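You operate a simulated robot arm through the tools that you are given. There is no shell and no other tool.

The job below is to be done with a simulated two-armed robot. You get a single attempt, and the scene is never put back.

JOB
Swap the crusted cone for the clean one from the black mat.
Fine: the crusted cone goes on the black mat; round cover shut and clipped again; leave the glass dish and grey valve alone. Set down upright: steel cone.
Where things are to end (x, y in the base frame): steel cone within 6 cm of [27, -71].

The check looks at the end state, three seconds after you hand in, the way a careful person would. Anything else that was tipped, shoved, dropped, spilled or broken makes it a failure. Lids that push on must go on centred and level and be pressed home; caps that screw on are set level and turned clockwise until they are tight.

ROBOT AND FRAMES
Two 7-joint arms with fingered hands on one trunk that stands fixed in place. Base frame: the origin is at the foot of the trunk, x ahead of it, y to its left, z up; the work surface is at about z = 75.5. Lengths are in cm, angles in rad, forces in N, time in s.
The left shoulder is at [5, 21.4, 86.9], the right one opposite. With the tool pointing down near the work surface each hand reaches from about 42 to 90 cm from the base axis, measured 20 degrees to its own side. Payload 3 kg a hand.
Tool frame (each hand has its own): the origin (TCP) lies between the finger pads and is the grasp point; the fingertips stand 2.6 cm ahead of it; z points along the fingers, y is the line along which they close. The gripper opens to 13.2 cm; its body begins 7.3 cm behind the TCP. The gripper is a hand of 3 fingers: y runs from the thumb to the fingers, the wrist lies at [0, 0, -22.9] in the tool frame, and closing takes about 1.5 s.
Orientation is that of the tool frame in the base frame, as a unit quaternion [w, x, y, z]. With the fingers straight down and closing along the base's y, the tool's x points along the base's -x, its y along +y and its z along -z.

CONTROLS
- The arms move only by the tool apply_moves. It takes "left_motion", "right_motion" or both (then of equal length, played together; a hand with none holds still); each is a list of rows, each a list of 7 numbers: the turn, a rotation vector about the tool's x, y, z in rad, then the shift along the tool's x, y, z in cm, then the finger opening in cm, from 0 to 13.2. In form: [[wx, wy, wz, dx, dy, dz, grip], ...]. A call has 1 to 20 rows; each row is the pose to reach, as a shift and turn from the pose commanded when the call began, along the tool's axes at that moment. Each row takes 0.2 s and may step no farther than 5 cm and 0.15 rad from the row before; otherwise, or with a gripper value out of range, the whole call is refused. Where a pose cannot be reached the arm comes as near as it can. A force on the tool above 90 N (or 10 N above the force at the start of the call, whichever is more), or a blocked arm, ends the call early, and 0.2 s more pass. The fingers move at their own pace (about 7.2 cm/s each) and stop on an object; they squeeze with about 24 N. The grip force told is the motor's: it shows also when the fingers shut on nothing. Time passes only in rows, and 0.2 s behind the last, so rows that repeat a pose let the fingers close. The reply holds the time, the measured pose of the TCP, the force on the tool along the base axes, the opening and the grip force, in the units named above and with some noise, with the torque about the TCP (base axes, N m) and any sound that the robot's microphone picked up.
- Cameras (640 x 400 px; columns grow to the right, rows downward): "scene" is now at [2.83, -1.49, 149.61]; the picture's right is [-0.41, -0.91, 0.00], its down [-0.60, 0.27, -0.75] and it looks along [0.69, -0.30, -0.66] (base axes); focal length 331 px, centre (320, 200). "left" rides on the left gripper at [-6.2, 0.3, -9.2] in its tool frame; the picture's right is [-0.05, -1.00, 0.00], its down [0.83, -0.04, -0.56] and it looks along [0.55, -0.03, 0.83] (tool axes); focal length 230 px, centre (320, 200). "right" rides on the right gripper at [6.2, 0.3, -9.2] in its tool frame; the picture's right is [-0.05, 1.00, 0.00], its down [-0.83, -0.04, -0.56] and it looks along [-0.55, -0.03, 0.83] (tool axes); focal length 230 px, centre (320, 200). There is no depth. A picture from a camera that has moved, and an enlarged one, comes with that camera's place and axes in the base frame and with its lens. The place of the scene camera against the robot may be out by one fixed shift of up to 2.5 cm in any direction.
- camera(camera): a new picture of that camera. The clock stands still meanwhile.
- grasp_type(shape, hand): the hand has 3 fingers and takes this shape, open, in about a second: jaw (thumb against the fingers, like two jaws); tri (thumb and two fingers); tip (a fingertip pinch); poke (one finger out to press); point (the index stretched); flat (the hand flat); cup (the hand cupped); fist (a fist). The gripper value then closes the fingers along that shape, each until it touches; the sizes above hold for jaw. It gives what a move gives, with no picture.
- aim_head(pan, tilt): turns the head with the scene camera to pan (to the left, within 1.501 rad either way) and tilt (down, from -0.506 to 1.204), counted from straight ahead of the robot. It gives what a move gives.
- zoom(camera, box): a new picture of the part [left, top, right, bottom] of that camera's present view, enlarged. The clock stands still meanwhile.
- job_done(): hands the job in; it is judged then, once.

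Places have to be worked out from the pictures, the camera data and where the tool is seen. Open the grippers and draw the arms clear of the work before you hand the job in, unless the task says otherwise.

The tools are called after "Call:" as a command line: name --argument value ..., lists and objects as JSON in quotes. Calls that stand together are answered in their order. apply_moves: Moves the arms, as the interface text tells. Its arguments: {"type":"object","properties":{"left_motion":{"type":"array","items":{"type":"array","items":{"type":"number"}}},"right_motion":{"type":"array","items":{"type":"array","items":{"type":"number"}}}},"required":[]} The other tools are called the same way: grasp_type (shape, hand) gives the hand a shape; aim_head (pan, tilt) turns the head that bears the scene camera; camera (camera) takes a picture; zoom (camera, box) takes an enlarged picture of a part of a camera's view; job_done () hands the job in.

At the start:

```text
t: 0.0
left_tcp_pos: [43.37, -4.98, 122.79]
left_tool_rot: [0.0, 0.246, 0.969, 0.0]
left_wrist_force: [0.2, 0.9, 0.3]
left_moment: [0.01, -0.04, 0.02]
left_width: 13.19
left_finger_force: 0.0
left_shape: jaw
right_tcp_pos: [35.23, -40.05, 124.15]
right_tool_rot: [0.0, 0.247, 0.969, 0.0]
right_wrist_force: [0.2, 0.2, -0.3]
right_moment: [0.04, -0.01, -0.01]
right_width: 13.22
right_finger_force: 0.1
right_shape: jaw
head pan, tilt (commanded): [-0.417, 0.723]
```

scene: 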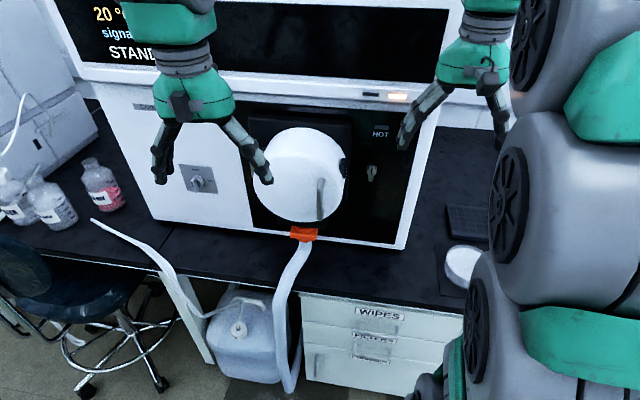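
right: 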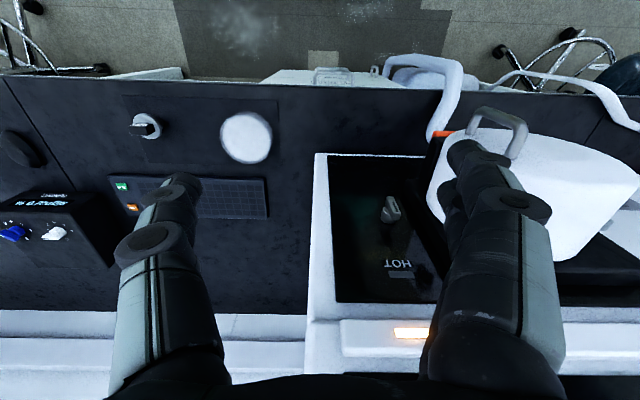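
left: 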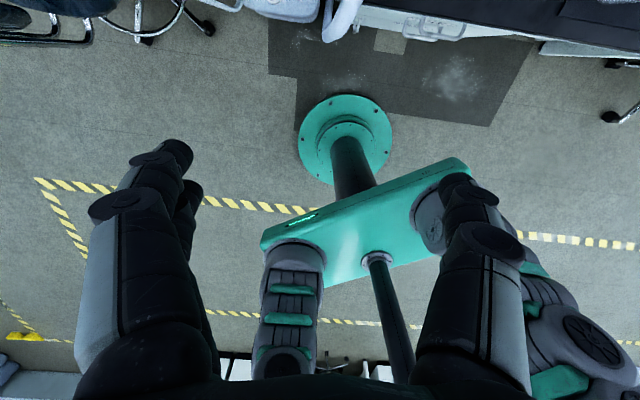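

I start by looking over the scene in enlarged views: an instrument with a round white cover, a HOT lamp, and a black mat at the right with the clean cone and a dish.

Call:
zoom --camera "scene" --box '[220, 80, 420, 260]'

Call:
zoom --camera "right" --box '[80, 70, 320, 220]'

Call:
zoom --camera "right" --box '[300, 80, 640, 350]'

Call:
zoom --camera "scene" --box '[60, 0, 460, 110]'

```text
2.22 times, centred on (320, 170) of scene
camera zoom: at [2.83, -1.49, 149.61], right [-0.41, -0.91, 0.0], down [-0.6, 0.27, -0.75], along [0.69, -0.3, -0.66], focal length 736 px, centre (320, 267)
```

zoom: 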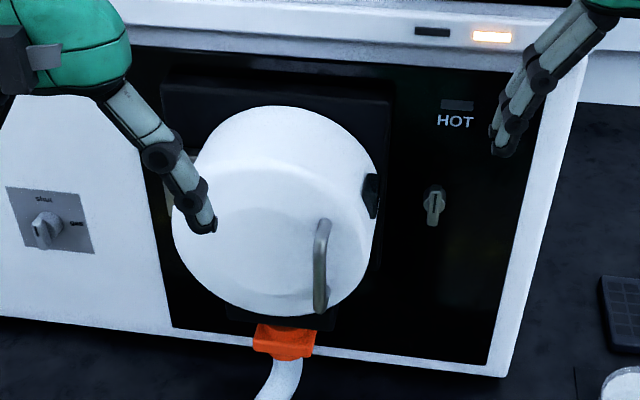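

```text
2.67 times, centred on (200, 145) of right
camera zoom: at [30.02, -36.87, 133.29], right [0.52, 0.85, 0.0], down [0.71, -0.44, 0.56], along [0.47, -0.29, -0.83], focal length 614 px, centre (640, 347)
```

zoom: 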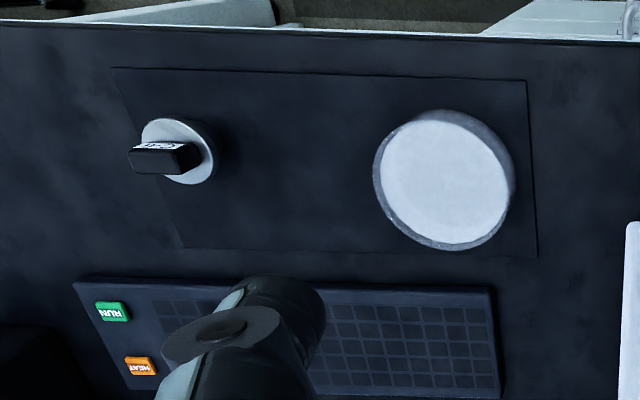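

```text
1.48 times, centred on (470, 215) of right
camera zoom: at [30.02, -36.87, 133.29], right [0.52, 0.85, 0.0], down [0.71, -0.44, 0.56], along [0.47, -0.29, -0.83], focal length 341 px, centre (98, 178)
```

zoom: 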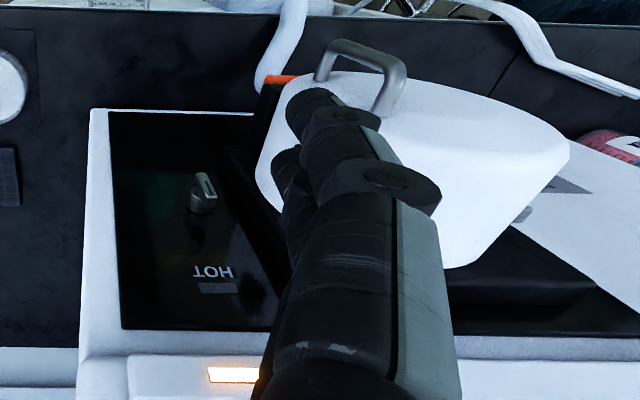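

```text
1.60 times, centred on (260, 55) of scene
camera zoom: at [2.83, -1.49, 149.61], right [-0.41, -0.91, 0.0], down [-0.6, 0.27, -0.75], along [0.69, -0.3, -0.66], focal length 530 px, centre (416, 432)
```

zoom: 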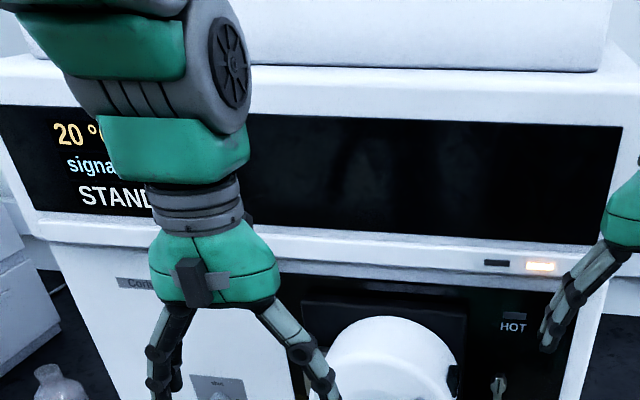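

The cover is white with a grey handle at its right side and a black latch; the HOT lamp seems off and the display reads 20 °C / standby. I turn the head for a better look at the cover and the right side.

Call:
aim_head --pan -0.417 --tilt 0.45

Call:
camera --camera "scene"

Call:
aim_head --pan -1.1 --tilt 0.8

Call:
camera --camera "scene"

```text
t: 0.8
left_tcp_pos: [43.4, -5.1, 122.61]
left_tool_rot: [0.0, 0.247, 0.969, 0.001]
left_wrist_force: [0.6, 0.9, 0.1]
left_moment: [-0.02, -0.02, -0.01]
left_width: 13.21
left_finger_force: 0.1
left_shape: jaw
right_tcp_pos: [35.21, -39.91, 124.14]
right_tool_rot: [0.0, 0.247, 0.969, 0.0]
right_wrist_force: [-0.1, -0.6, -0.2]
right_moment: [-0.04, -0.01, 0.0]
right_width: 13.16
right_finger_force: 0.2
right_shape: jaw
head pan, tilt (commanded): [-0.417, 0.45]
```

```text
taken
camera scene: at [3.54, -1.8, 152.01], right [-0.41, -0.91, 0.0], down [-0.4, 0.18, -0.9], along [0.82, -0.36, -0.44], focal length 331 px, centre (320, 200)
```

scene: 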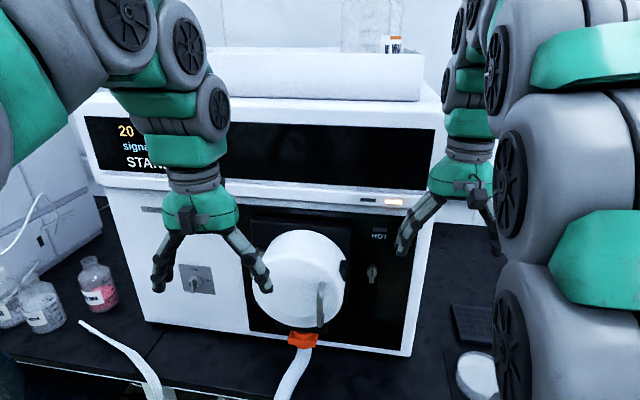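

```text
t: 1.8
left_tcp_pos: [43.26, -4.9, 122.76]
left_tool_rot: [0.0, 0.248, 0.969, 0.0]
left_wrist_force: [-0.4, -0.6, 0.2]
left_moment: [0.01, 0.01, 0.01]
left_width: 13.19
left_finger_force: 0.1
left_shape: jaw
right_tcp_pos: [35.27, -40.04, 124.06]
right_tool_rot: [0.0, 0.247, 0.969, 0.0]
right_wrist_force: [-0.3, -0.2, -0.1]
right_moment: [0.03, 0.03, -0.01]
right_width: 13.22
right_finger_force: 0.1
right_shape: jaw
head pan, tilt (commanded): [-1.1, 0.799]
```

```text
taken
camera scene: at [-1.19, -5.27, 148.97], right [-0.89, -0.45, 0.0], down [-0.33, 0.64, -0.7], along [0.32, -0.62, -0.72], focal length 331 px, centre (320, 200)
```

scene: 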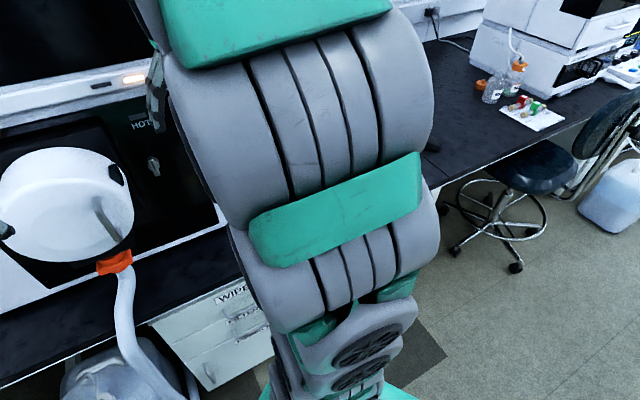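

I'll move the right hand back and over toward the mat to look down with its camera at the clean cone, dish and mat.

Call:
apply_moves --right_motion '[[0, 0, 0, 1.5, -3, 2, 13.2], [0, 0, 0, 3, -6.5, 4, 13.2], [0, 0, 0, 4.5, -10, 6, 13.2], [0, 0, 0, 6, -13.5, 8, 13.2], [0, 0, 0, 6, -17, 10, 13.2], [0, 0, 0, 6, -20.4, 12, 13.2], [0, 0, 0, 6, -20.4, 14, 13.2]]'

Call:
camera --camera "right"

Call:
camera --camera "scene"

```text
t: 3.4
left_tcp_pos: [43.32, -4.94, 122.81]
left_tool_rot: [0.001, 0.247, 0.969, -0.001]
left_wrist_force: [-0.1, 0.4, -0.7]
left_moment: [0.02, 0.03, -0.01]
left_width: 13.19
left_finger_force: 0.1
left_shape: jaw
right_tcp_pos: [20.05, -55.32, 110.05]
right_tool_rot: [-0.001, 0.247, 0.969, 0.0]
right_wrist_force: [0.4, -0.2, 0.0]
right_moment: [0.02, 0.01, 0.0]
right_width: 13.19
right_finger_force: 0.0
right_shape: jaw
head pan, tilt (commanded): [-1.1, 0.799]
```

```text
taken
camera right: at [14.88, -52.07, 119.2], right [0.52, 0.85, 0.0], down [0.71, -0.44, 0.55], along [0.47, -0.29, -0.83], focal length 230 px, centre (320, 200)
```

right: 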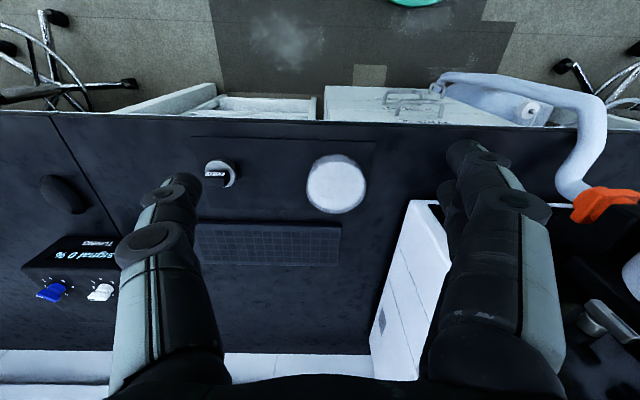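

```text
taken
camera scene: at [-1.2, -5.27, 148.97], right [-0.89, -0.45, 0.0], down [-0.33, 0.64, -0.7], along [0.32, -0.62, -0.72], focal length 331 px, centre (320, 200)
```

scene: 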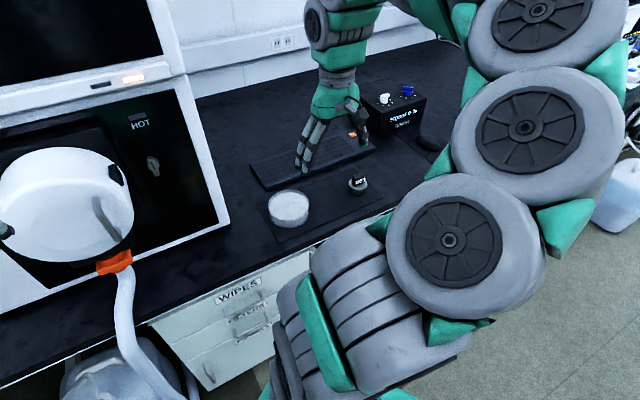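

Now the dish and the cone on the mat are visible. I enlarge both, and the tuning box and cover.

Call:
zoom --camera "scene" --box '[240, 80, 440, 250]'

Call:
zoom --camera "right" --box '[180, 130, 400, 270]'

Call:
zoom --camera "scene" --box '[0, 60, 240, 310]'

Call:
zoom --camera "scene" --box '[325, 155, 405, 205]'

```text
2.35 times, centred on (340, 165) of scene
camera zoom: at [-1.2, -5.27, 148.97], right [-0.89, -0.45, 0.0], down [-0.33, 0.64, -0.7], along [0.32, -0.62, -0.72], focal length 779 px, centre (273, 282)
```

zoom: 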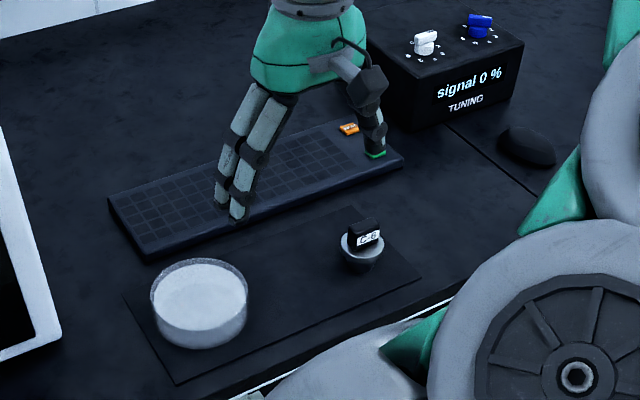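

```text
2.86 times, centred on (290, 200) of right
camera zoom: at [14.88, -52.07, 119.2], right [0.52, 0.85, 0.0], down [0.71, -0.44, 0.55], along [0.47, -0.29, -0.83], focal length 657 px, centre (406, 200)
```

zoom: 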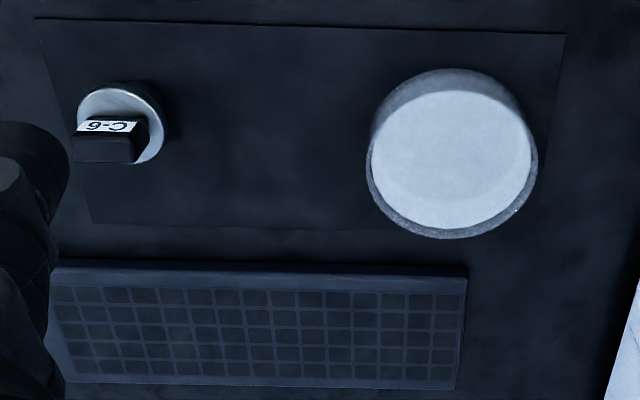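

```text
1.60 times, centred on (120, 185) of scene
camera zoom: at [-1.2, -5.27, 148.97], right [-0.89, -0.45, 0.0], down [-0.33, 0.64, -0.7], along [0.32, -0.62, -0.72], focal length 530 px, centre (640, 224)
```

zoom: 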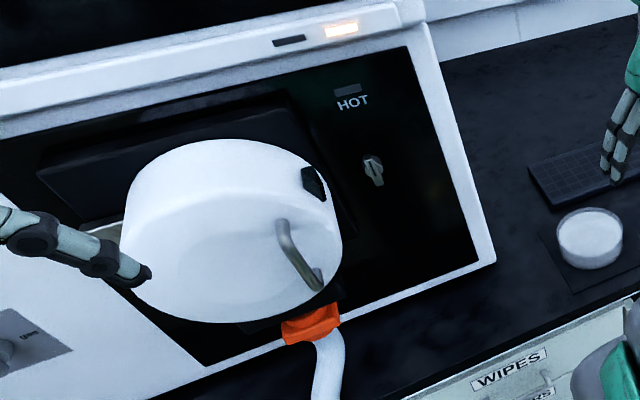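

```text
8.00 times, centred on (365, 180) of scene
camera zoom: at [-1.2, -5.27, 148.97], right [-0.89, -0.45, 0.0], down [-0.33, 0.64, -0.7], along [0.32, -0.62, -0.72], focal length 2648 px, centre (-40, 360)
```

zoom: 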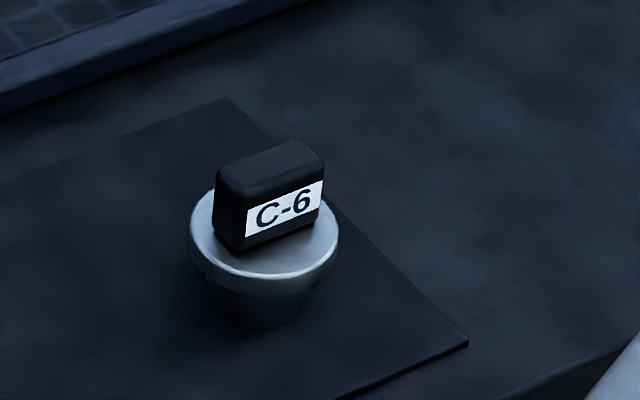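

The clean cone is labelled C-6: a steel cone with flange and a black grip tab. I move the left arm out of the way to the left to see the cover and display clearly.

Call:
apply_moves --left_motion '[[0, 0, 0, 3, 3, 1, 13.2], [0, 0, 0, 6, 6, 2, 13.2], [0, 0, 0, 9, 9.5, 3, 13.2], [0, 0, 0, 12, 13, 4, 13.2], [0, 0, 0, 15, 16.5, 5, 13.2], [0, 0, 0, 18, 20, 5, 13.2], [0, 0, 0, 20, 24, 5, 13.2], [0, 0, 0, 21.4, 28.2, 5, 13.2]]'

Call:
aim_head --pan -0.417 --tilt 0.55

Call:
camera --camera "scene"

Call:
zoom --camera "scene" --box '[220, 130, 420, 280]'

Call:
zoom --camera "scene" --box '[60, 20, 260, 140]'

```text
t: 5.2
left_tcp_pos: [38.04, 30.37, 117.73]
left_tool_rot: [0.0, 0.247, 0.969, 0.001]
left_wrist_force: [0.7, -0.7, -0.4]
left_moment: [-0.02, -0.01, -0.04]
left_width: 13.18
left_finger_force: 0.1
left_shape: jaw
right_tcp_pos: [20.08, -55.31, 109.93]
right_tool_rot: [0.0, 0.247, 0.969, 0.0]
right_wrist_force: [-0.5, 0.0, -0.2]
right_moment: [-0.02, 0.03, 0.0]
right_width: 13.19
right_finger_force: 0.0
right_shape: jaw
head pan, tilt (commanded): [-1.1, 0.799]
```

```text
t: 6.3
left_tcp_pos: [38.02, 30.31, 117.86]
left_tool_rot: [-0.001, 0.247, 0.969, 0.001]
left_wrist_force: [0.3, -0.2, -0.3]
left_moment: [0.02, 0.0, 0.01]
left_width: 13.19
left_finger_force: 0.0
left_shape: jaw
right_tcp_pos: [20.09, -55.22, 110.16]
right_tool_rot: [0.001, 0.247, 0.969, 0.001]
right_wrist_force: [-0.9, 0.4, 0.2]
right_moment: [0.02, 0.03, 0.01]
right_width: 13.2
right_finger_force: 0.0
right_shape: jaw
head pan, tilt (commanded): [-0.417, 0.55]
```

```text
taken
camera scene: at [3.35, -1.72, 151.11], right [-0.41, -0.91, 0.0], down [-0.48, 0.21, -0.85], along [0.78, -0.35, -0.52], focal length 331 px, centre (320, 200)
```

scene: 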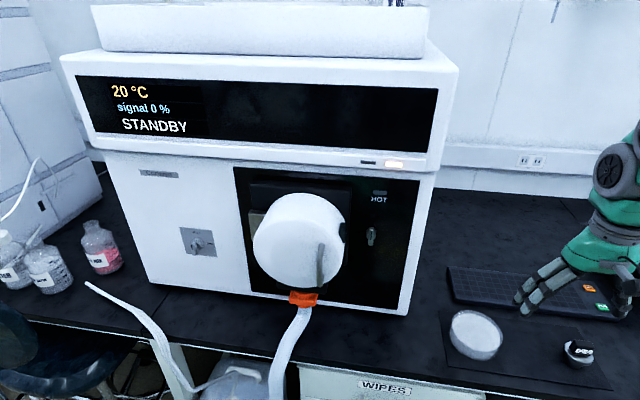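

```text
2.67 times, centred on (320, 205) of scene
camera zoom: at [3.35, -1.72, 151.11], right [-0.41, -0.91, 0.0], down [-0.48, 0.21, -0.85], along [0.78, -0.35, -0.52], focal length 883 px, centre (320, 187)
```

zoom: 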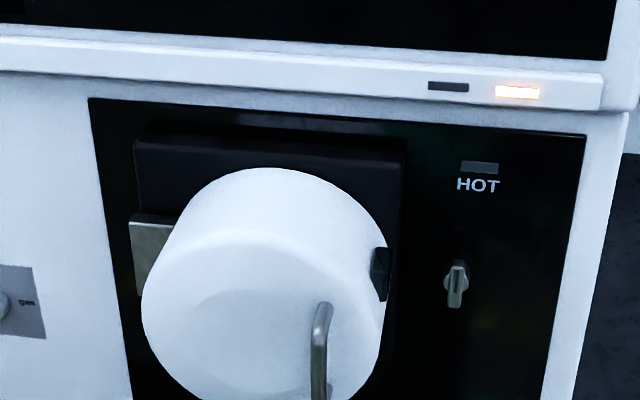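

```text
3.20 times, centred on (160, 80) of scene
camera zoom: at [3.35, -1.72, 151.11], right [-0.41, -0.91, 0.0], down [-0.48, 0.21, -0.85], along [0.78, -0.35, -0.52], focal length 1059 px, centre (832, 584)
```

zoom: 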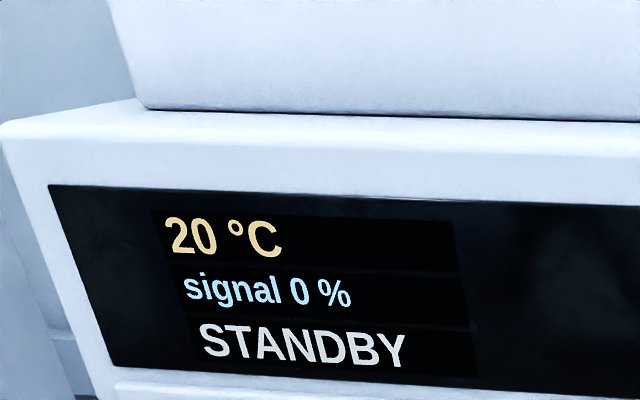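

The display reads 20 °C, signal 0 %, STANDBY, HOT lamp off, so it's cold. There is a metal hinge on the cover's left and a black latch on its right; I enlarge both.

Call:
zoom --camera "scene" --box '[310, 195, 390, 245]'

Call:
zoom --camera "scene" --box '[240, 175, 360, 315]'

Call:
zoom --camera "scene" --box '[170, 160, 290, 260]'

Call:
camera --camera "left"

```text
8.00 times, centred on (350, 220) of scene
camera zoom: at [3.35, -1.72, 151.11], right [-0.41, -0.91, 0.0], down [-0.48, 0.21, -0.85], along [0.78, -0.35, -0.52], focal length 2648 px, centre (80, 40)
```

zoom: 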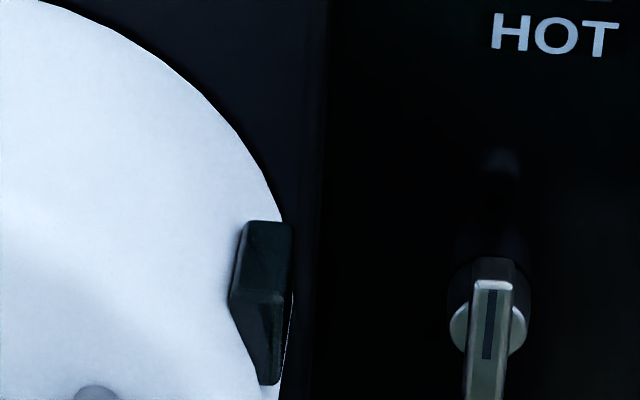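

```text
2.86 times, centred on (300, 245) of scene
camera zoom: at [3.35, -1.72, 151.11], right [-0.41, -0.91, 0.0], down [-0.48, 0.21, -0.85], along [0.78, -0.35, -0.52], focal length 946 px, centre (377, 71)
```

zoom: 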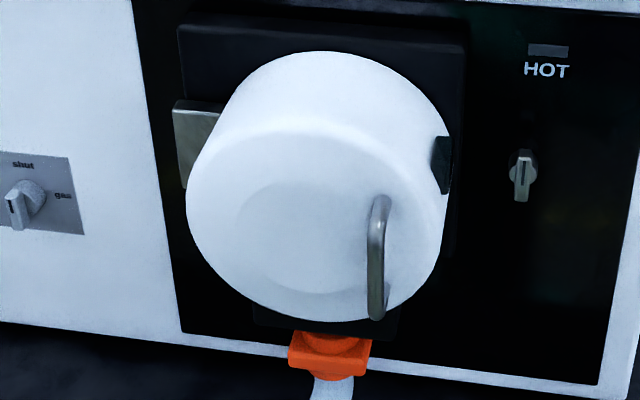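

```text
4.00 times, centred on (230, 210) of scene
camera zoom: at [3.35, -1.72, 151.11], right [-0.41, -0.91, 0.0], down [-0.48, 0.21, -0.85], along [0.78, -0.35, -0.52], focal length 1324 px, centre (680, 160)
```

zoom: 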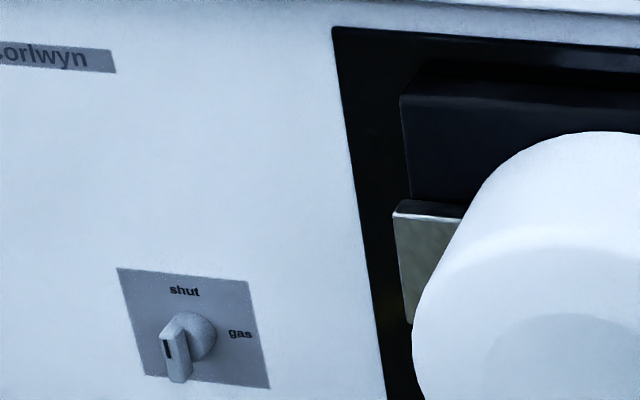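

```text
taken
camera left: at [43.58, 27.56, 127.02], right [-0.43, -0.9, 0.0], down [-0.75, 0.36, 0.56], along [-0.5, 0.24, -0.83], focal length 230 px, centre (320, 200)
```

left: 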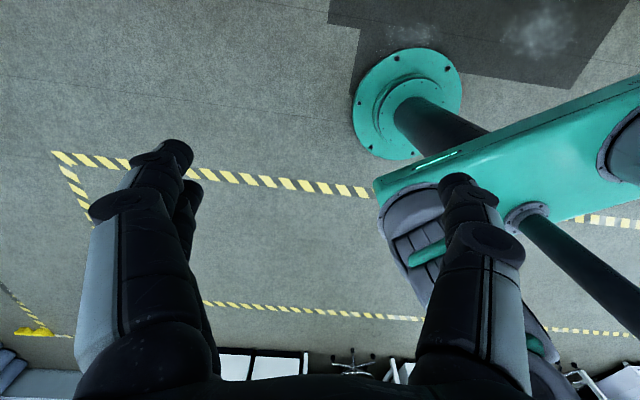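

The display and valves look fine (gas knob on a grey plate with "shut/gas"). I now turn the right hand so its camera looks left at the clip and cover from the right side.

Call:
apply_moves --right_motion '[[0, 0, -0.15, 0, 0, 0, 13.2], [0, 0, -0.3, 0, 0, 0, 13.2], [0, 0, -0.45, 0, 0, 0, 13.2], [0, 0, -0.6, 0, 0, 0, 13.2], [0, 0, -0.75, 0, 0, 0, 13.2], [0, 0, -0.9, 0, 0, 0, 13.2], [0, 0, -1.05, 0, 0, 0, 13.2]]'

Call:
apply_moves --right_motion '[[0, -0.14, 0, 0, 0, 0, 13.2], [0, -0.28, 0, 0, 0, 0, 13.2], [0, -0.42, 0, 0, 0, 0, 13.2], [0, -0.56, 0, 0, 0, 0, 13.2], [0, -0.65, 0, 0, 0, 0, 13.2]]'

Call:
camera --camera "right"

Call:
camera --camera "scene"

```text
t: 7.9
left_tcp_pos: [37.96, 30.32, 117.86]
left_tool_rot: [-0.001, 0.247, 0.969, 0.0]
left_wrist_force: [-0.2, -0.8, 0.3]
left_moment: [-0.04, 0.0, -0.04]
left_width: 13.21
left_finger_force: 0.0
left_shape: jaw
right_tcp_pos: [20.07, -55.18, 110.15]
right_tool_rot: [0.0, -0.273, 0.962, -0.001]
right_wrist_force: [0.5, 0.1, 1.1]
right_moment: [-0.02, -0.01, -0.03]
right_width: 13.2
right_finger_force: 0.0
right_shape: jaw
head pan, tilt (commanded): [-0.417, 0.55]
```

```text
t: 9.1
left_tcp_pos: [38.08, 30.35, 117.84]
left_tool_rot: [-0.001, 0.248, 0.969, 0.0]
left_wrist_force: [0.0, 0.6, 0.1]
left_moment: [-0.02, -0.05, -0.01]
left_width: 13.19
left_finger_force: 0.1
left_shape: jaw
right_tcp_pos: [20.42, -54.99, 110.39]
right_tool_rot: [0.306, -0.256, 0.913, 0.086]
right_wrist_force: [0.2, -0.5, 0.5]
right_moment: [0.0, 0.0, 0.02]
right_width: 13.2
right_finger_force: 0.1
right_shape: jaw
right hand out of reach, approached as far as the arm can: row 5
head pan, tilt (commanded): [-0.417, 0.55]
```

```text
taken
camera right: at [11.33, -60.15, 113.95], right [-0.48, 0.87, 0.03], down [0.3, 0.13, 0.94], along [0.82, 0.47, -0.33], focal length 230 px, centre (320, 200)
```

right: 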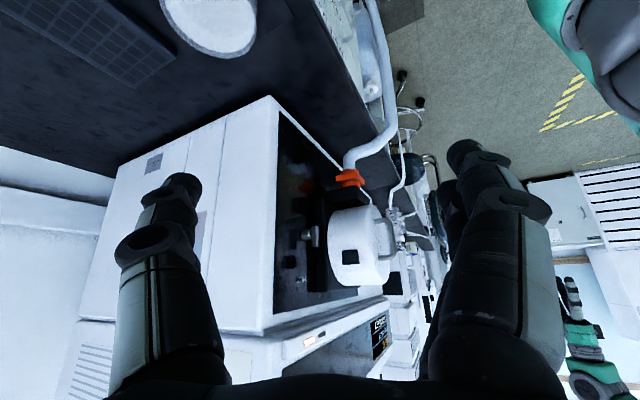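

```text
taken
camera scene: at [3.35, -1.72, 151.11], right [-0.41, -0.91, 0.0], down [-0.48, 0.21, -0.85], along [0.78, -0.35, -0.52], focal length 331 px, centre (320, 200)
```

scene: 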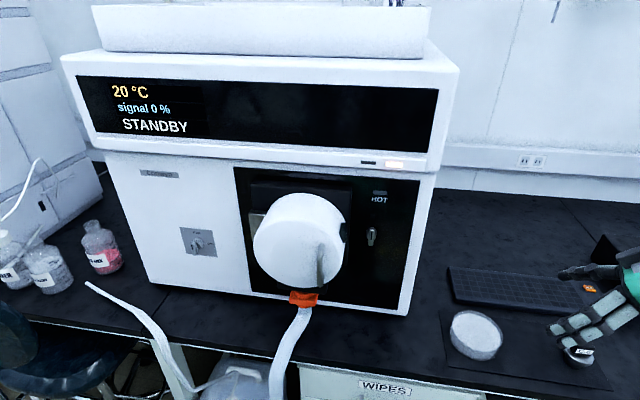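

Call:
zoom --camera "right" --box '[280, 160, 420, 310]'

Call:
zoom --camera "right" --box '[320, 220, 380, 280]'

```text
2.67 times, centred on (350, 235) of right
camera zoom: at [11.33, -60.15, 113.95], right [-0.48, 0.87, 0.03], down [0.3, 0.13, 0.94], along [0.82, 0.47, -0.33], focal length 614 px, centre (240, 107)
```

zoom: 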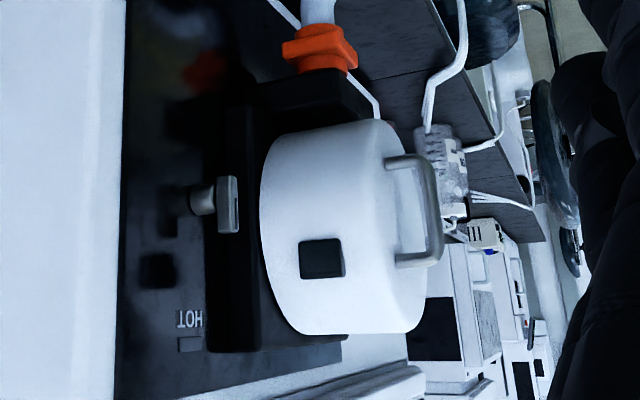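

```text
6.67 times, centred on (350, 250) of right
camera zoom: at [11.33, -60.15, 113.95], right [-0.48, 0.87, 0.03], down [0.3, 0.13, 0.94], along [0.82, 0.47, -0.33], focal length 1534 px, centre (120, -133)
```

zoom: 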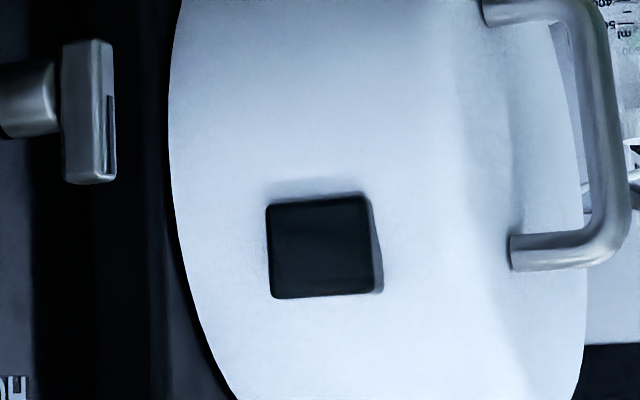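

The cover's side carries a small black block (near [52.8, -29.3, 109]), the handle bar stands at about [47.9, -21.6, 101.5–109.5]. I bring the right camera nearer to see the clip and seam.

Call:
apply_moves --right_motion '[[0, 0, 0, -2.97, 1.41, 2.23, 13.2], [0, 0, 0, -5.93, 2.82, 4.47, 13.2], [0, 0, 0, -8.9, 4.23, 6.7, 13.2], [0, 0, 0, -11.87, 5.64, 8.93, 13.2], [0, 0, 0, -14.8, 7.05, 11.2, 13.2], [0, 0, 0, -17.8, 8.46, 13.4, 13.2]]'

Call:
camera --camera "right"

Call:
camera --camera "scene"

```text
t: 10.5
left_tcp_pos: [38.03, 30.23, 117.78]
left_tool_rot: [0.0, 0.247, 0.969, 0.001]
left_wrist_force: [0.2, -1.0, 0.1]
left_moment: [0.0, -0.02, 0.0]
left_width: 13.18
left_finger_force: 0.0
left_shape: jaw
right_tcp_pos: [34.73, -36.03, 110.42]
right_tool_rot: [0.307, -0.258, 0.912, 0.088]
right_wrist_force: [-0.6, -0.1, 0.3]
right_moment: [0.02, 0.02, -0.03]
right_width: 13.19
right_finger_force: 0.0
right_shape: jaw
head pan, tilt (commanded): [-0.417, 0.55]
```

```text
taken
camera right: at [25.78, -41.24, 113.88], right [-0.49, 0.87, 0.03], down [0.3, 0.13, 0.94], along [0.82, 0.47, -0.33], focal length 230 px, centre (320, 200)
```

right: 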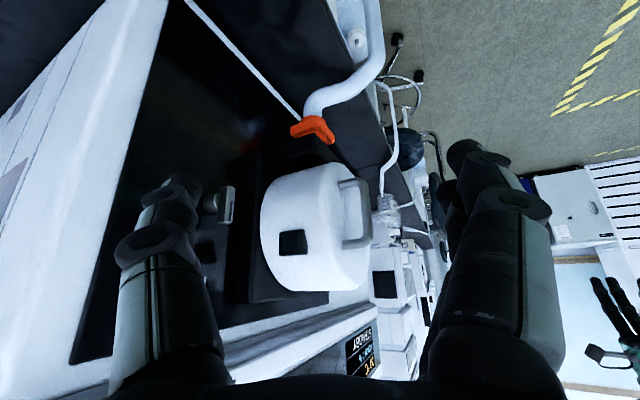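

```text
taken
camera scene: at [3.35, -1.72, 151.11], right [-0.41, -0.91, 0.0], down [-0.48, 0.21, -0.85], along [0.78, -0.35, -0.52], focal length 331 px, centre (320, 200)
```

scene: 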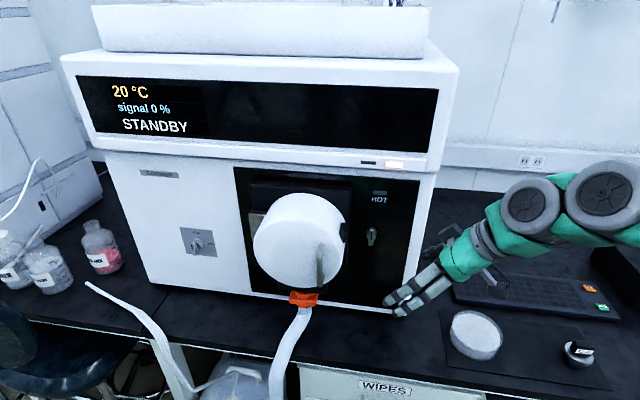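

Call:
zoom --camera "right" --box '[230, 140, 390, 300]'

Call:
zoom --camera "right" --box '[250, 210, 330, 275]'

Call:
zoom --camera "right" --box '[180, 160, 260, 260]'

```text
2.50 times, centred on (310, 220) of right
camera zoom: at [25.78, -41.24, 113.88], right [-0.49, 0.87, 0.03], down [0.3, 0.13, 0.94], along [0.82, 0.47, -0.33], focal length 575 px, centre (345, 150)
```

zoom: 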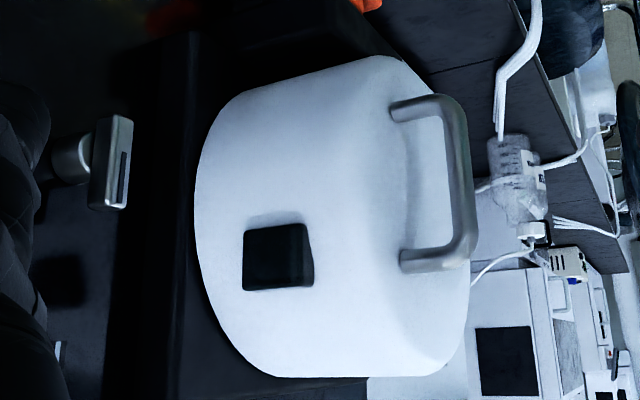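

```text
6.15 times, centred on (290, 242) of right
camera zoom: at [25.78, -41.24, 113.88], right [-0.49, 0.87, 0.03], down [0.3, 0.13, 0.94], along [0.82, 0.47, -0.33], focal length 1416 px, centre (505, -62)
```

zoom: 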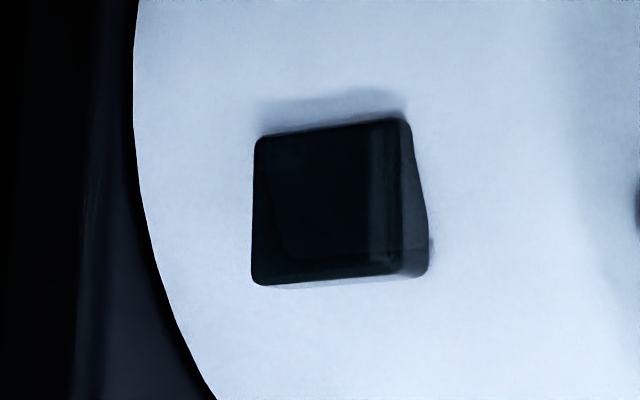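

```text
4.00 times, centred on (220, 210) of right
camera zoom: at [25.78, -41.24, 113.88], right [-0.49, 0.87, 0.03], down [0.3, 0.13, 0.94], along [0.82, 0.47, -0.33], focal length 920 px, centre (720, 160)
```

zoom: 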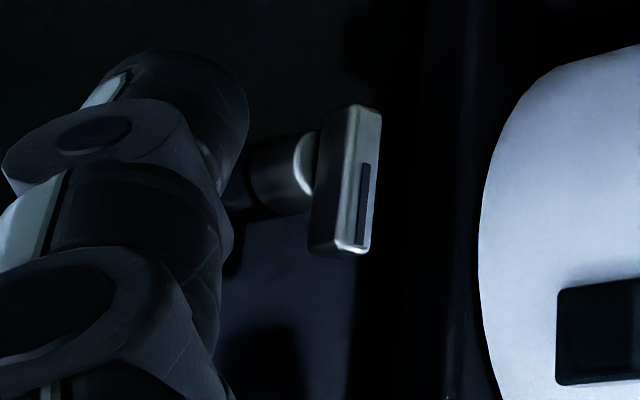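

The block looks like a push-type clip on the cover's side. I plan to grip the handle with the left hand (fingers level, pointing at the instrument) and keep the right hand for the clip; I begin tilting the left hand forward.

Call:
apply_moves --left_motion '[[0, -0.1428, 0, -1, -2, 0.6, 13.2], [0, -0.2856, 0, -2, -4, 1.2, 13.2], [0, -0.4284, 0, -3, -6, 1.8, 13.2], [0, -0.5712, 0, -4, -8, 2.4, 13.2], [0, -0.714, 0, -5, -10, 3, 13.2], [0, -0.8568, 0, -6, -12, 3.6, 13.2], [0, -0.9996, 0, -7, -14, 4.2, 13.2], [0, -1.1424, 0, -8, -16, 4.8, 13.2], [0, -1.2852, 0, -9, -18, 5.4, 10], [0, -1.428, 0, -10, -20, 6, 8], [0, -1.5708, 0, -10, -20, 6, 7]]'

Call:
camera --camera "left"

Call:
camera --camera "scene"

```text
t: 12.9
left_tcp_pos: [48.82, 14.14, 132.69]
left_tool_rot: [0.661, 0.182, 0.707, -0.172]
left_wrist_force: [0.0, 0.6, -0.5]
left_moment: [-0.01, -0.02, -0.02]
left_width: 7.04
left_finger_force: 0.1
left_shape: jaw
left hand out of reach, approached as far as the arm can: row 6, 7, 8, 9, 10, 11
right_tcp_pos: [34.73, -36.0, 110.31]
right_tool_rot: [0.307, -0.258, 0.912, 0.086]
right_wrist_force: [-0.6, -0.2, -0.7]
right_moment: [-0.03, 0.03, -0.02]
right_width: 13.21
right_finger_force: 0.1
right_shape: jaw
head pan, tilt (commanded): [-0.417, 0.55]
```

```text
taken
camera left: at [41.25, 18.64, 139.48], right [-0.48, -0.88, 0.05], down [-0.55, 0.26, -0.79], along [0.68, -0.41, -0.61], focal length 230 px, centre (320, 200)
```

left: 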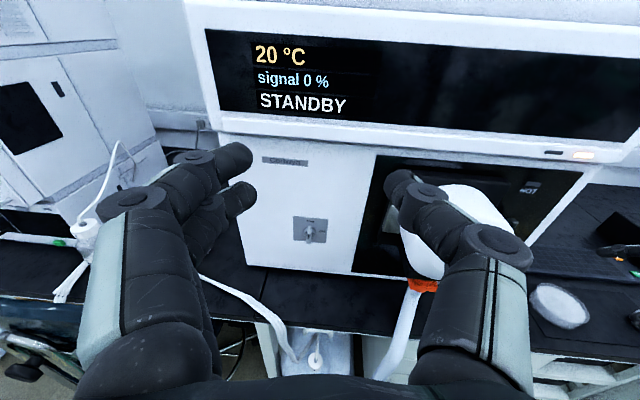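

```text
taken
camera scene: at [3.36, -1.7, 151.11], right [-0.41, -0.91, 0.0], down [-0.48, 0.21, -0.85], along [0.78, -0.35, -0.52], focal length 331 px, centre (320, 200)
```

scene: 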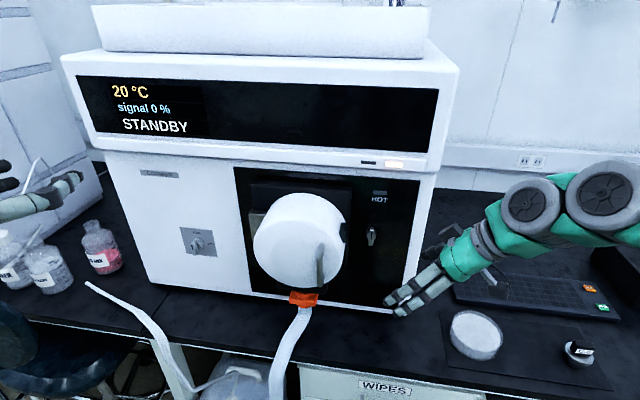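

The level pose at that place was out of the left arm's reach (too near its shoulder). A 45° downward tilt should work better; I back off to that tilt and check where the hand lands.

Call:
apply_moves --left_motion '[[0, 0.131, 0, -1.4, -2.5, 1.5, 7], [0, 0.262, 0, -2.8, -5, 3, 7], [0, 0.393, 0, -4.2, -7.5, 4.5, 7], [0, 0.524, 0, -5.6, -10, 6, 7], [0, 0.655, 0, -7, -12.5, 7.5, 7], [0, 0.785, 0, -8.2, -14.8, 9.1, 7]]'

Call:
camera --camera "left"

Call:
camera --camera "scene"

```text
t: 14.3
left_tcp_pos: [50.28, -2.94, 140.4]
left_tool_rot: [0.34, 0.234, 0.906, -0.088]
left_wrist_force: [-0.7, 0.3, -0.5]
left_moment: [0.0, 0.0, 0.02]
left_width: 7.01
left_finger_force: 0.1
left_shape: jaw
right_tcp_pos: [34.74, -36.04, 110.3]
right_tool_rot: [0.307, -0.258, 0.912, 0.087]
right_wrist_force: [-0.6, -0.3, 0.8]
right_moment: [0.0, -0.02, 0.01]
right_width: 13.2
right_finger_force: 0.1
right_shape: jaw
head pan, tilt (commanded): [-0.417, 0.55]
```

```text
taken
camera left: at [49.23, -2.04, 151.45], right [-0.45, -0.89, 0.03], down [-0.89, 0.44, -0.13], along [0.1, -0.09, -0.99], focal length 230 px, centre (320, 200)
```

left: 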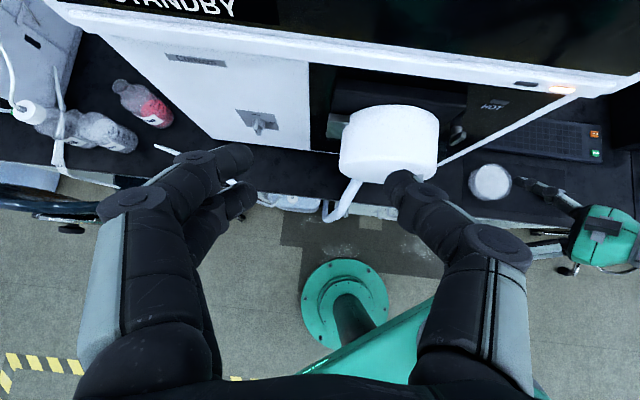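

```text
taken
camera scene: at [3.35, -1.73, 151.11], right [-0.41, -0.91, 0.0], down [-0.48, 0.21, -0.85], along [0.78, -0.35, -0.52], focal length 331 px, centre (320, 200)
```

scene: 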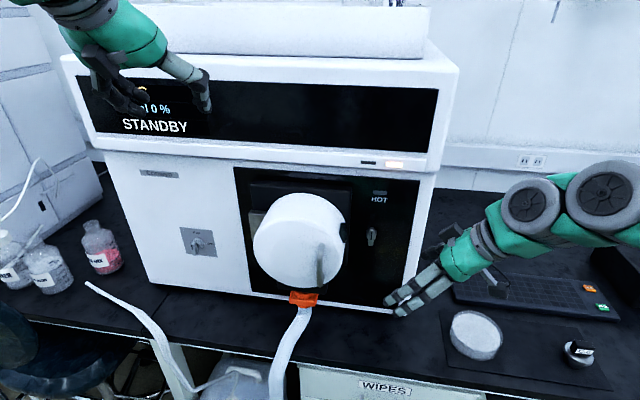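

The left hand is now at about a 41° tilt high up. Before descending I use this view to place the hinge at the cover's left.

Call:
zoom --camera "left" --box '[310, 70, 470, 190]'

Call:
apply_moves --left_motion '[[0, 0, 0, 2.7, -2.2, 2.8, 7], [0, 0, 0, 5.4, -4.4, 5.6, 7], [0, 0, 0, 8.1, -6.6, 8.5, 7], [0, 0, 0, 10.9, -8.8, 11.3, 7], [0, 0, 0, 13.6, -11, 14.1, 7], [0, 0, 0, 16.3, -13.2, 17, 7], [0, 0, 0, 19, -15.4, 19.8, 7], [0, 0, 0, 21.7, -17.5, 22.65, 7]]'

Call:
camera --camera "left"

Call:
camera --camera "scene"

```text
3.33 times, centred on (390, 130) of left
camera zoom: at [49.23, -2.04, 151.45], right [-0.45, -0.89, 0.03], down [-0.89, 0.44, -0.13], along [0.1, -0.09, -0.99], focal length 767 px, centre (87, 433)
```

zoom: 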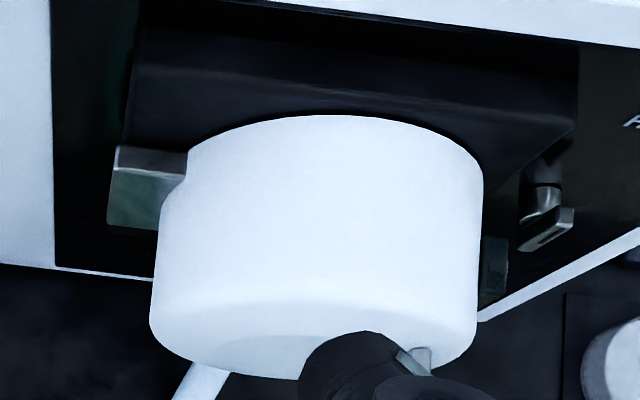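

```text
t: 16.1
left_tcp_pos: [39.21, -18.79, 110.16]
left_tool_rot: [0.324, 0.227, 0.909, -0.131]
left_wrist_force: [0.0, 0.1, -0.2]
left_moment: [0.01, 0.0, -0.04]
left_width: 6.99
left_finger_force: 0.1
left_shape: jaw
right_tcp_pos: [34.79, -35.93, 110.35]
right_tool_rot: [0.307, -0.259, 0.912, 0.087]
right_wrist_force: [0.1, -0.1, 0.6]
right_moment: [0.01, 0.0, -0.03]
right_width: 13.2
right_finger_force: 0.0
right_shape: jaw
head pan, tilt (commanded): [-0.417, 0.55]
```

```text
taken
camera left: at [38.62, -16.93, 121.08], right [-0.46, -0.88, 0.12], down [-0.89, 0.45, -0.12], along [0.05, -0.16, -0.99], focal length 230 px, centre (320, 200)
```

left: 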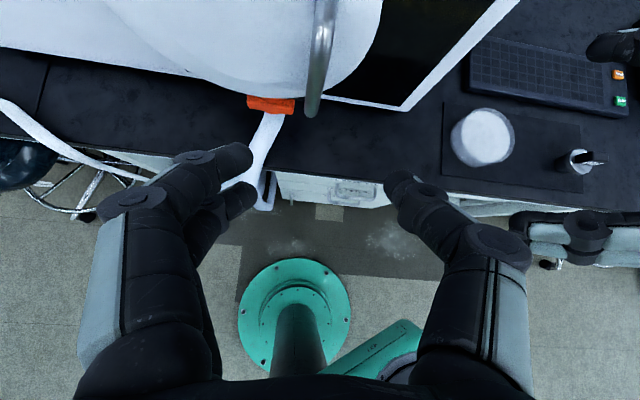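

```text
taken
camera scene: at [3.26, -1.93, 151.11], right [-0.43, -0.9, 0.0], down [-0.47, 0.22, -0.85], along [0.77, -0.36, -0.52], focal length 331 px, centre (320, 200)
```

scene: 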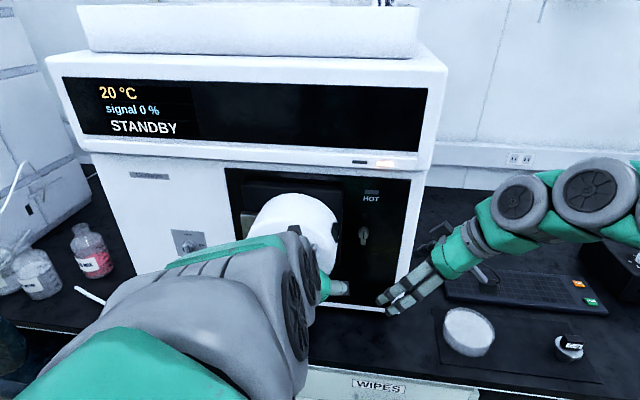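

The left arm crossing the middle got strained and crowded the head, and it blocks the view; the right arm is better placed for the handle (bar near [47.0, -23.0], z 102–109). I withdraw the left arm up and to the left.

Call:
apply_moves --left_motion '[[0, 0, 0, -2.4, 1.86, -2.8, 7], [0, 0, 0, -4.85, 3.7, -5.55, 7], [0, 0, 0, -7.3, 5.6, -8.3, 7], [0, 0, 0, -9.7, 7.4, -11.1, 7], [0, 0, 0, -12.1, 9.3, -13.9, 7], [0, 0, 0, -14.5, 11.2, -16.6, 7], [0, 0, 0, -17, 13, -19.4, 7], [0, 0, 0, -19.4, 14.9, -22.2, 7]]'

Call:
camera --camera "scene"

```text
t: 17.9
left_tcp_pos: [47.76, -4.35, 138.91]
left_tool_rot: [0.342, 0.234, 0.906, -0.088]
left_wrist_force: [0.8, -0.3, 0.7]
left_moment: [-0.02, 0.04, 0.01]
left_width: 7.02
left_finger_force: 0.2
left_shape: jaw
right_tcp_pos: [34.71, -35.95, 110.3]
right_tool_rot: [0.307, -0.259, 0.912, 0.087]
right_wrist_force: [-0.7, 0.7, 0.0]
right_moment: [0.04, 0.0, 0.0]
right_width: 13.17
right_finger_force: 0.0
right_shape: jaw
head pan, tilt (commanded): [-0.417, 0.55]
```

```text
taken
camera scene: at [3.42, -1.73, 151.37], right [-0.4, -0.91, 0.0], down [-0.46, 0.2, -0.87], along [0.79, -0.35, -0.5], focal length 331 px, centre (320, 200)
```

scene: 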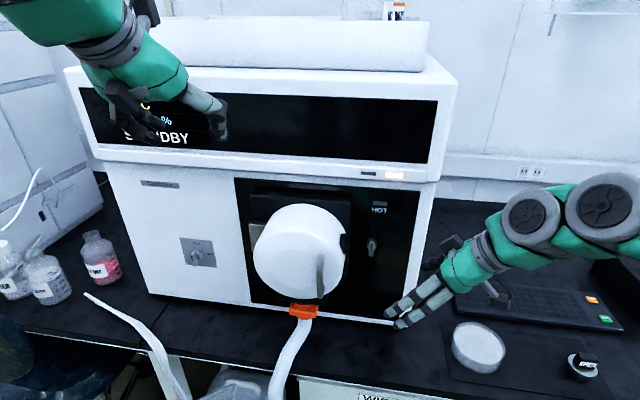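

Call:
apply_moves --left_motion '[[0, 0.09, 0, 3.4, 2.9, -0.66, 7], [0, 0.18, 0, 6.8, 5.8, -1.3, 7], [0, 0.27, 0, 10.2, 8.7, -2, 7], [0, 0.36, 0, 13.6, 11.6, -2.65, 7], [0, 0.45, 0, 17, 14.5, -3.3, 7], [0, 0.54, 0, 20.4, 17.4, -4, 7], [0, 0.63, 0, 23.9, 20.3, -4.6, 7], [0, 0.72, 0, 27.3, 23.26, -5.3, 7]]'

Call:
aim_head --pan -0.417 --tilt 0.6

Call:
camera --camera "scene"

```text
t: 19.7
left_tcp_pos: [38.0, 27.71, 124.83]
left_tool_rot: [-0.002, 0.249, 0.968, 0.001]
left_wrist_force: [0.8, 0.4, -0.9]
left_moment: [-0.01, 0.03, 0.01]
left_width: 7.01
left_finger_force: 0.1
left_shape: jaw
right_tcp_pos: [34.74, -36.06, 110.39]
right_tool_rot: [0.306, -0.258, 0.912, 0.086]
right_wrist_force: [-0.4, -0.2, 0.0]
right_moment: [-0.01, 0.03, 0.0]
right_width: 13.2
right_finger_force: 0.0
right_shape: jaw
head pan, tilt (commanded): [-0.417, 0.55]
```

```text
t: 20.3
left_tcp_pos: [38.04, 27.66, 124.83]
left_tool_rot: [0.0, 0.251, 0.968, 0.0]
left_wrist_force: [-0.8, -0.9, -0.2]
left_moment: [0.01, -0.02, 0.0]
left_width: 7.0
left_finger_force: 0.0
left_shape: jaw
right_tcp_pos: [34.81, -36.1, 110.25]
right_tool_rot: [0.306, -0.258, 0.912, 0.087]
right_wrist_force: [-0.4, 0.0, -0.6]
right_moment: [-0.01, -0.02, -0.01]
right_width: 13.19
right_finger_force: 0.1
right_shape: jaw
head pan, tilt (commanded): [-0.417, 0.6]
```

```text
taken
camera scene: at [3.22, -1.66, 150.66], right [-0.41, -0.91, 0.0], down [-0.52, 0.23, -0.83], along [0.75, -0.33, -0.56], focal length 331 px, centre (320, 200)
```

scene: 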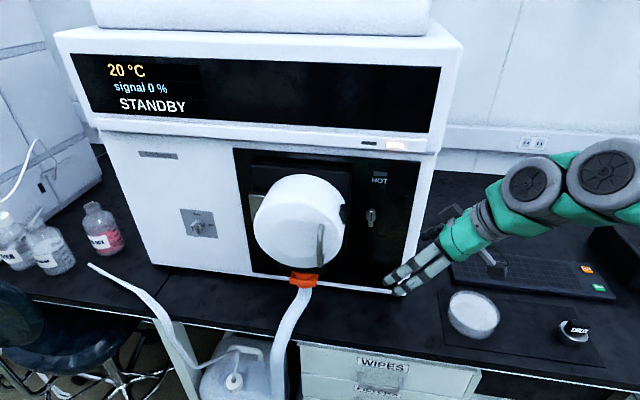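

Left arm is clear. Now I yaw the right hand back to face the instrument and bring it in front of the handle at a ~37° tilt, about 12 cm short of it.

Call:
apply_moves --right_motion '[[0.0904, 0, 0.1197, -1.04, 2.19, 1.2, 13.2], [0.1809, 0, 0.2394, -2.07, 4.37, 2.4, 12], [0.2713, 0, 0.3591, -3.11, 6.56, 3.6, 11], [0.3617, 0, 0.4789, -4.15, 8.74, 4.8, 10], [0.4521, 0, 0.5986, -5.19, 10.9, 6, 9], [0.5426, 0, 0.7183, -6.22, 13.1, 7.2, 8], [0.633, 0, 0.838, -7.26, 15.3, 8.4, 7]]'

Call:
camera --camera "right"

Call:
camera --camera "scene"

```text
t: 22.1
left_tcp_pos: [37.98, 27.75, 124.69]
left_tool_rot: [-0.002, 0.25, 0.968, -0.001]
left_wrist_force: [-0.1, 0.4, 0.2]
left_moment: [0.0, 0.03, 0.01]
left_width: 7.01
left_finger_force: 0.1
left_shape: jaw
right_tcp_pos: [35.37, -31.13, 108.96]
right_tool_rot: [0.288, 0.407, 0.856, -0.138]
right_wrist_force: [-0.2, -0.2, -0.2]
right_moment: [0.03, -0.01, -0.02]
right_width: 7.03
right_finger_force: 0.1
right_shape: jaw
right hand out of reach, approached as far as the arm can: row 2, 3, 4, 5, 6, 7
head pan, tilt (commanded): [-0.417, 0.6]
stopped in row 7 (right hand): the arm was blocked; the commanded pose is now the measured one
```

```text
taken
camera right: at [29.06, -22.96, 112.43], right [0.8, 0.6, 0.03], down [0.17, -0.28, 0.94], along [0.57, -0.75, -0.33], focal length 230 px, centre (320, 200)
```

right: 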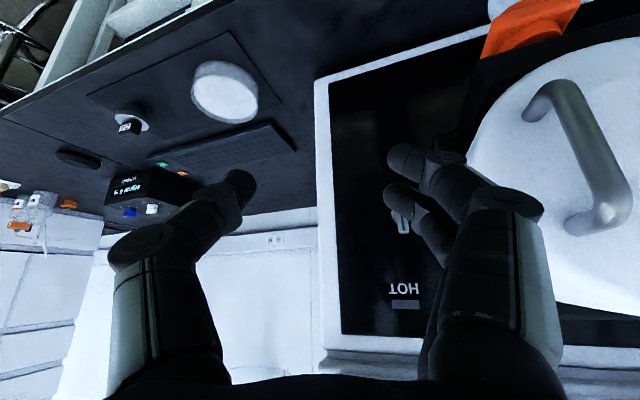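

```text
taken
camera scene: at [3.22, -1.66, 150.66], right [-0.41, -0.91, 0.0], down [-0.52, 0.23, -0.83], along [0.75, -0.33, -0.56], focal length 331 px, centre (320, 200)
```

scene: 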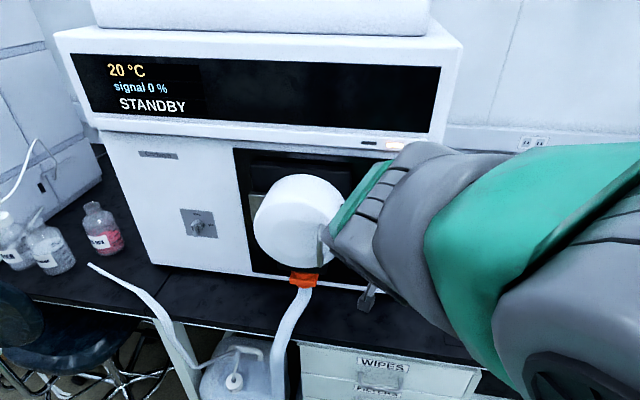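

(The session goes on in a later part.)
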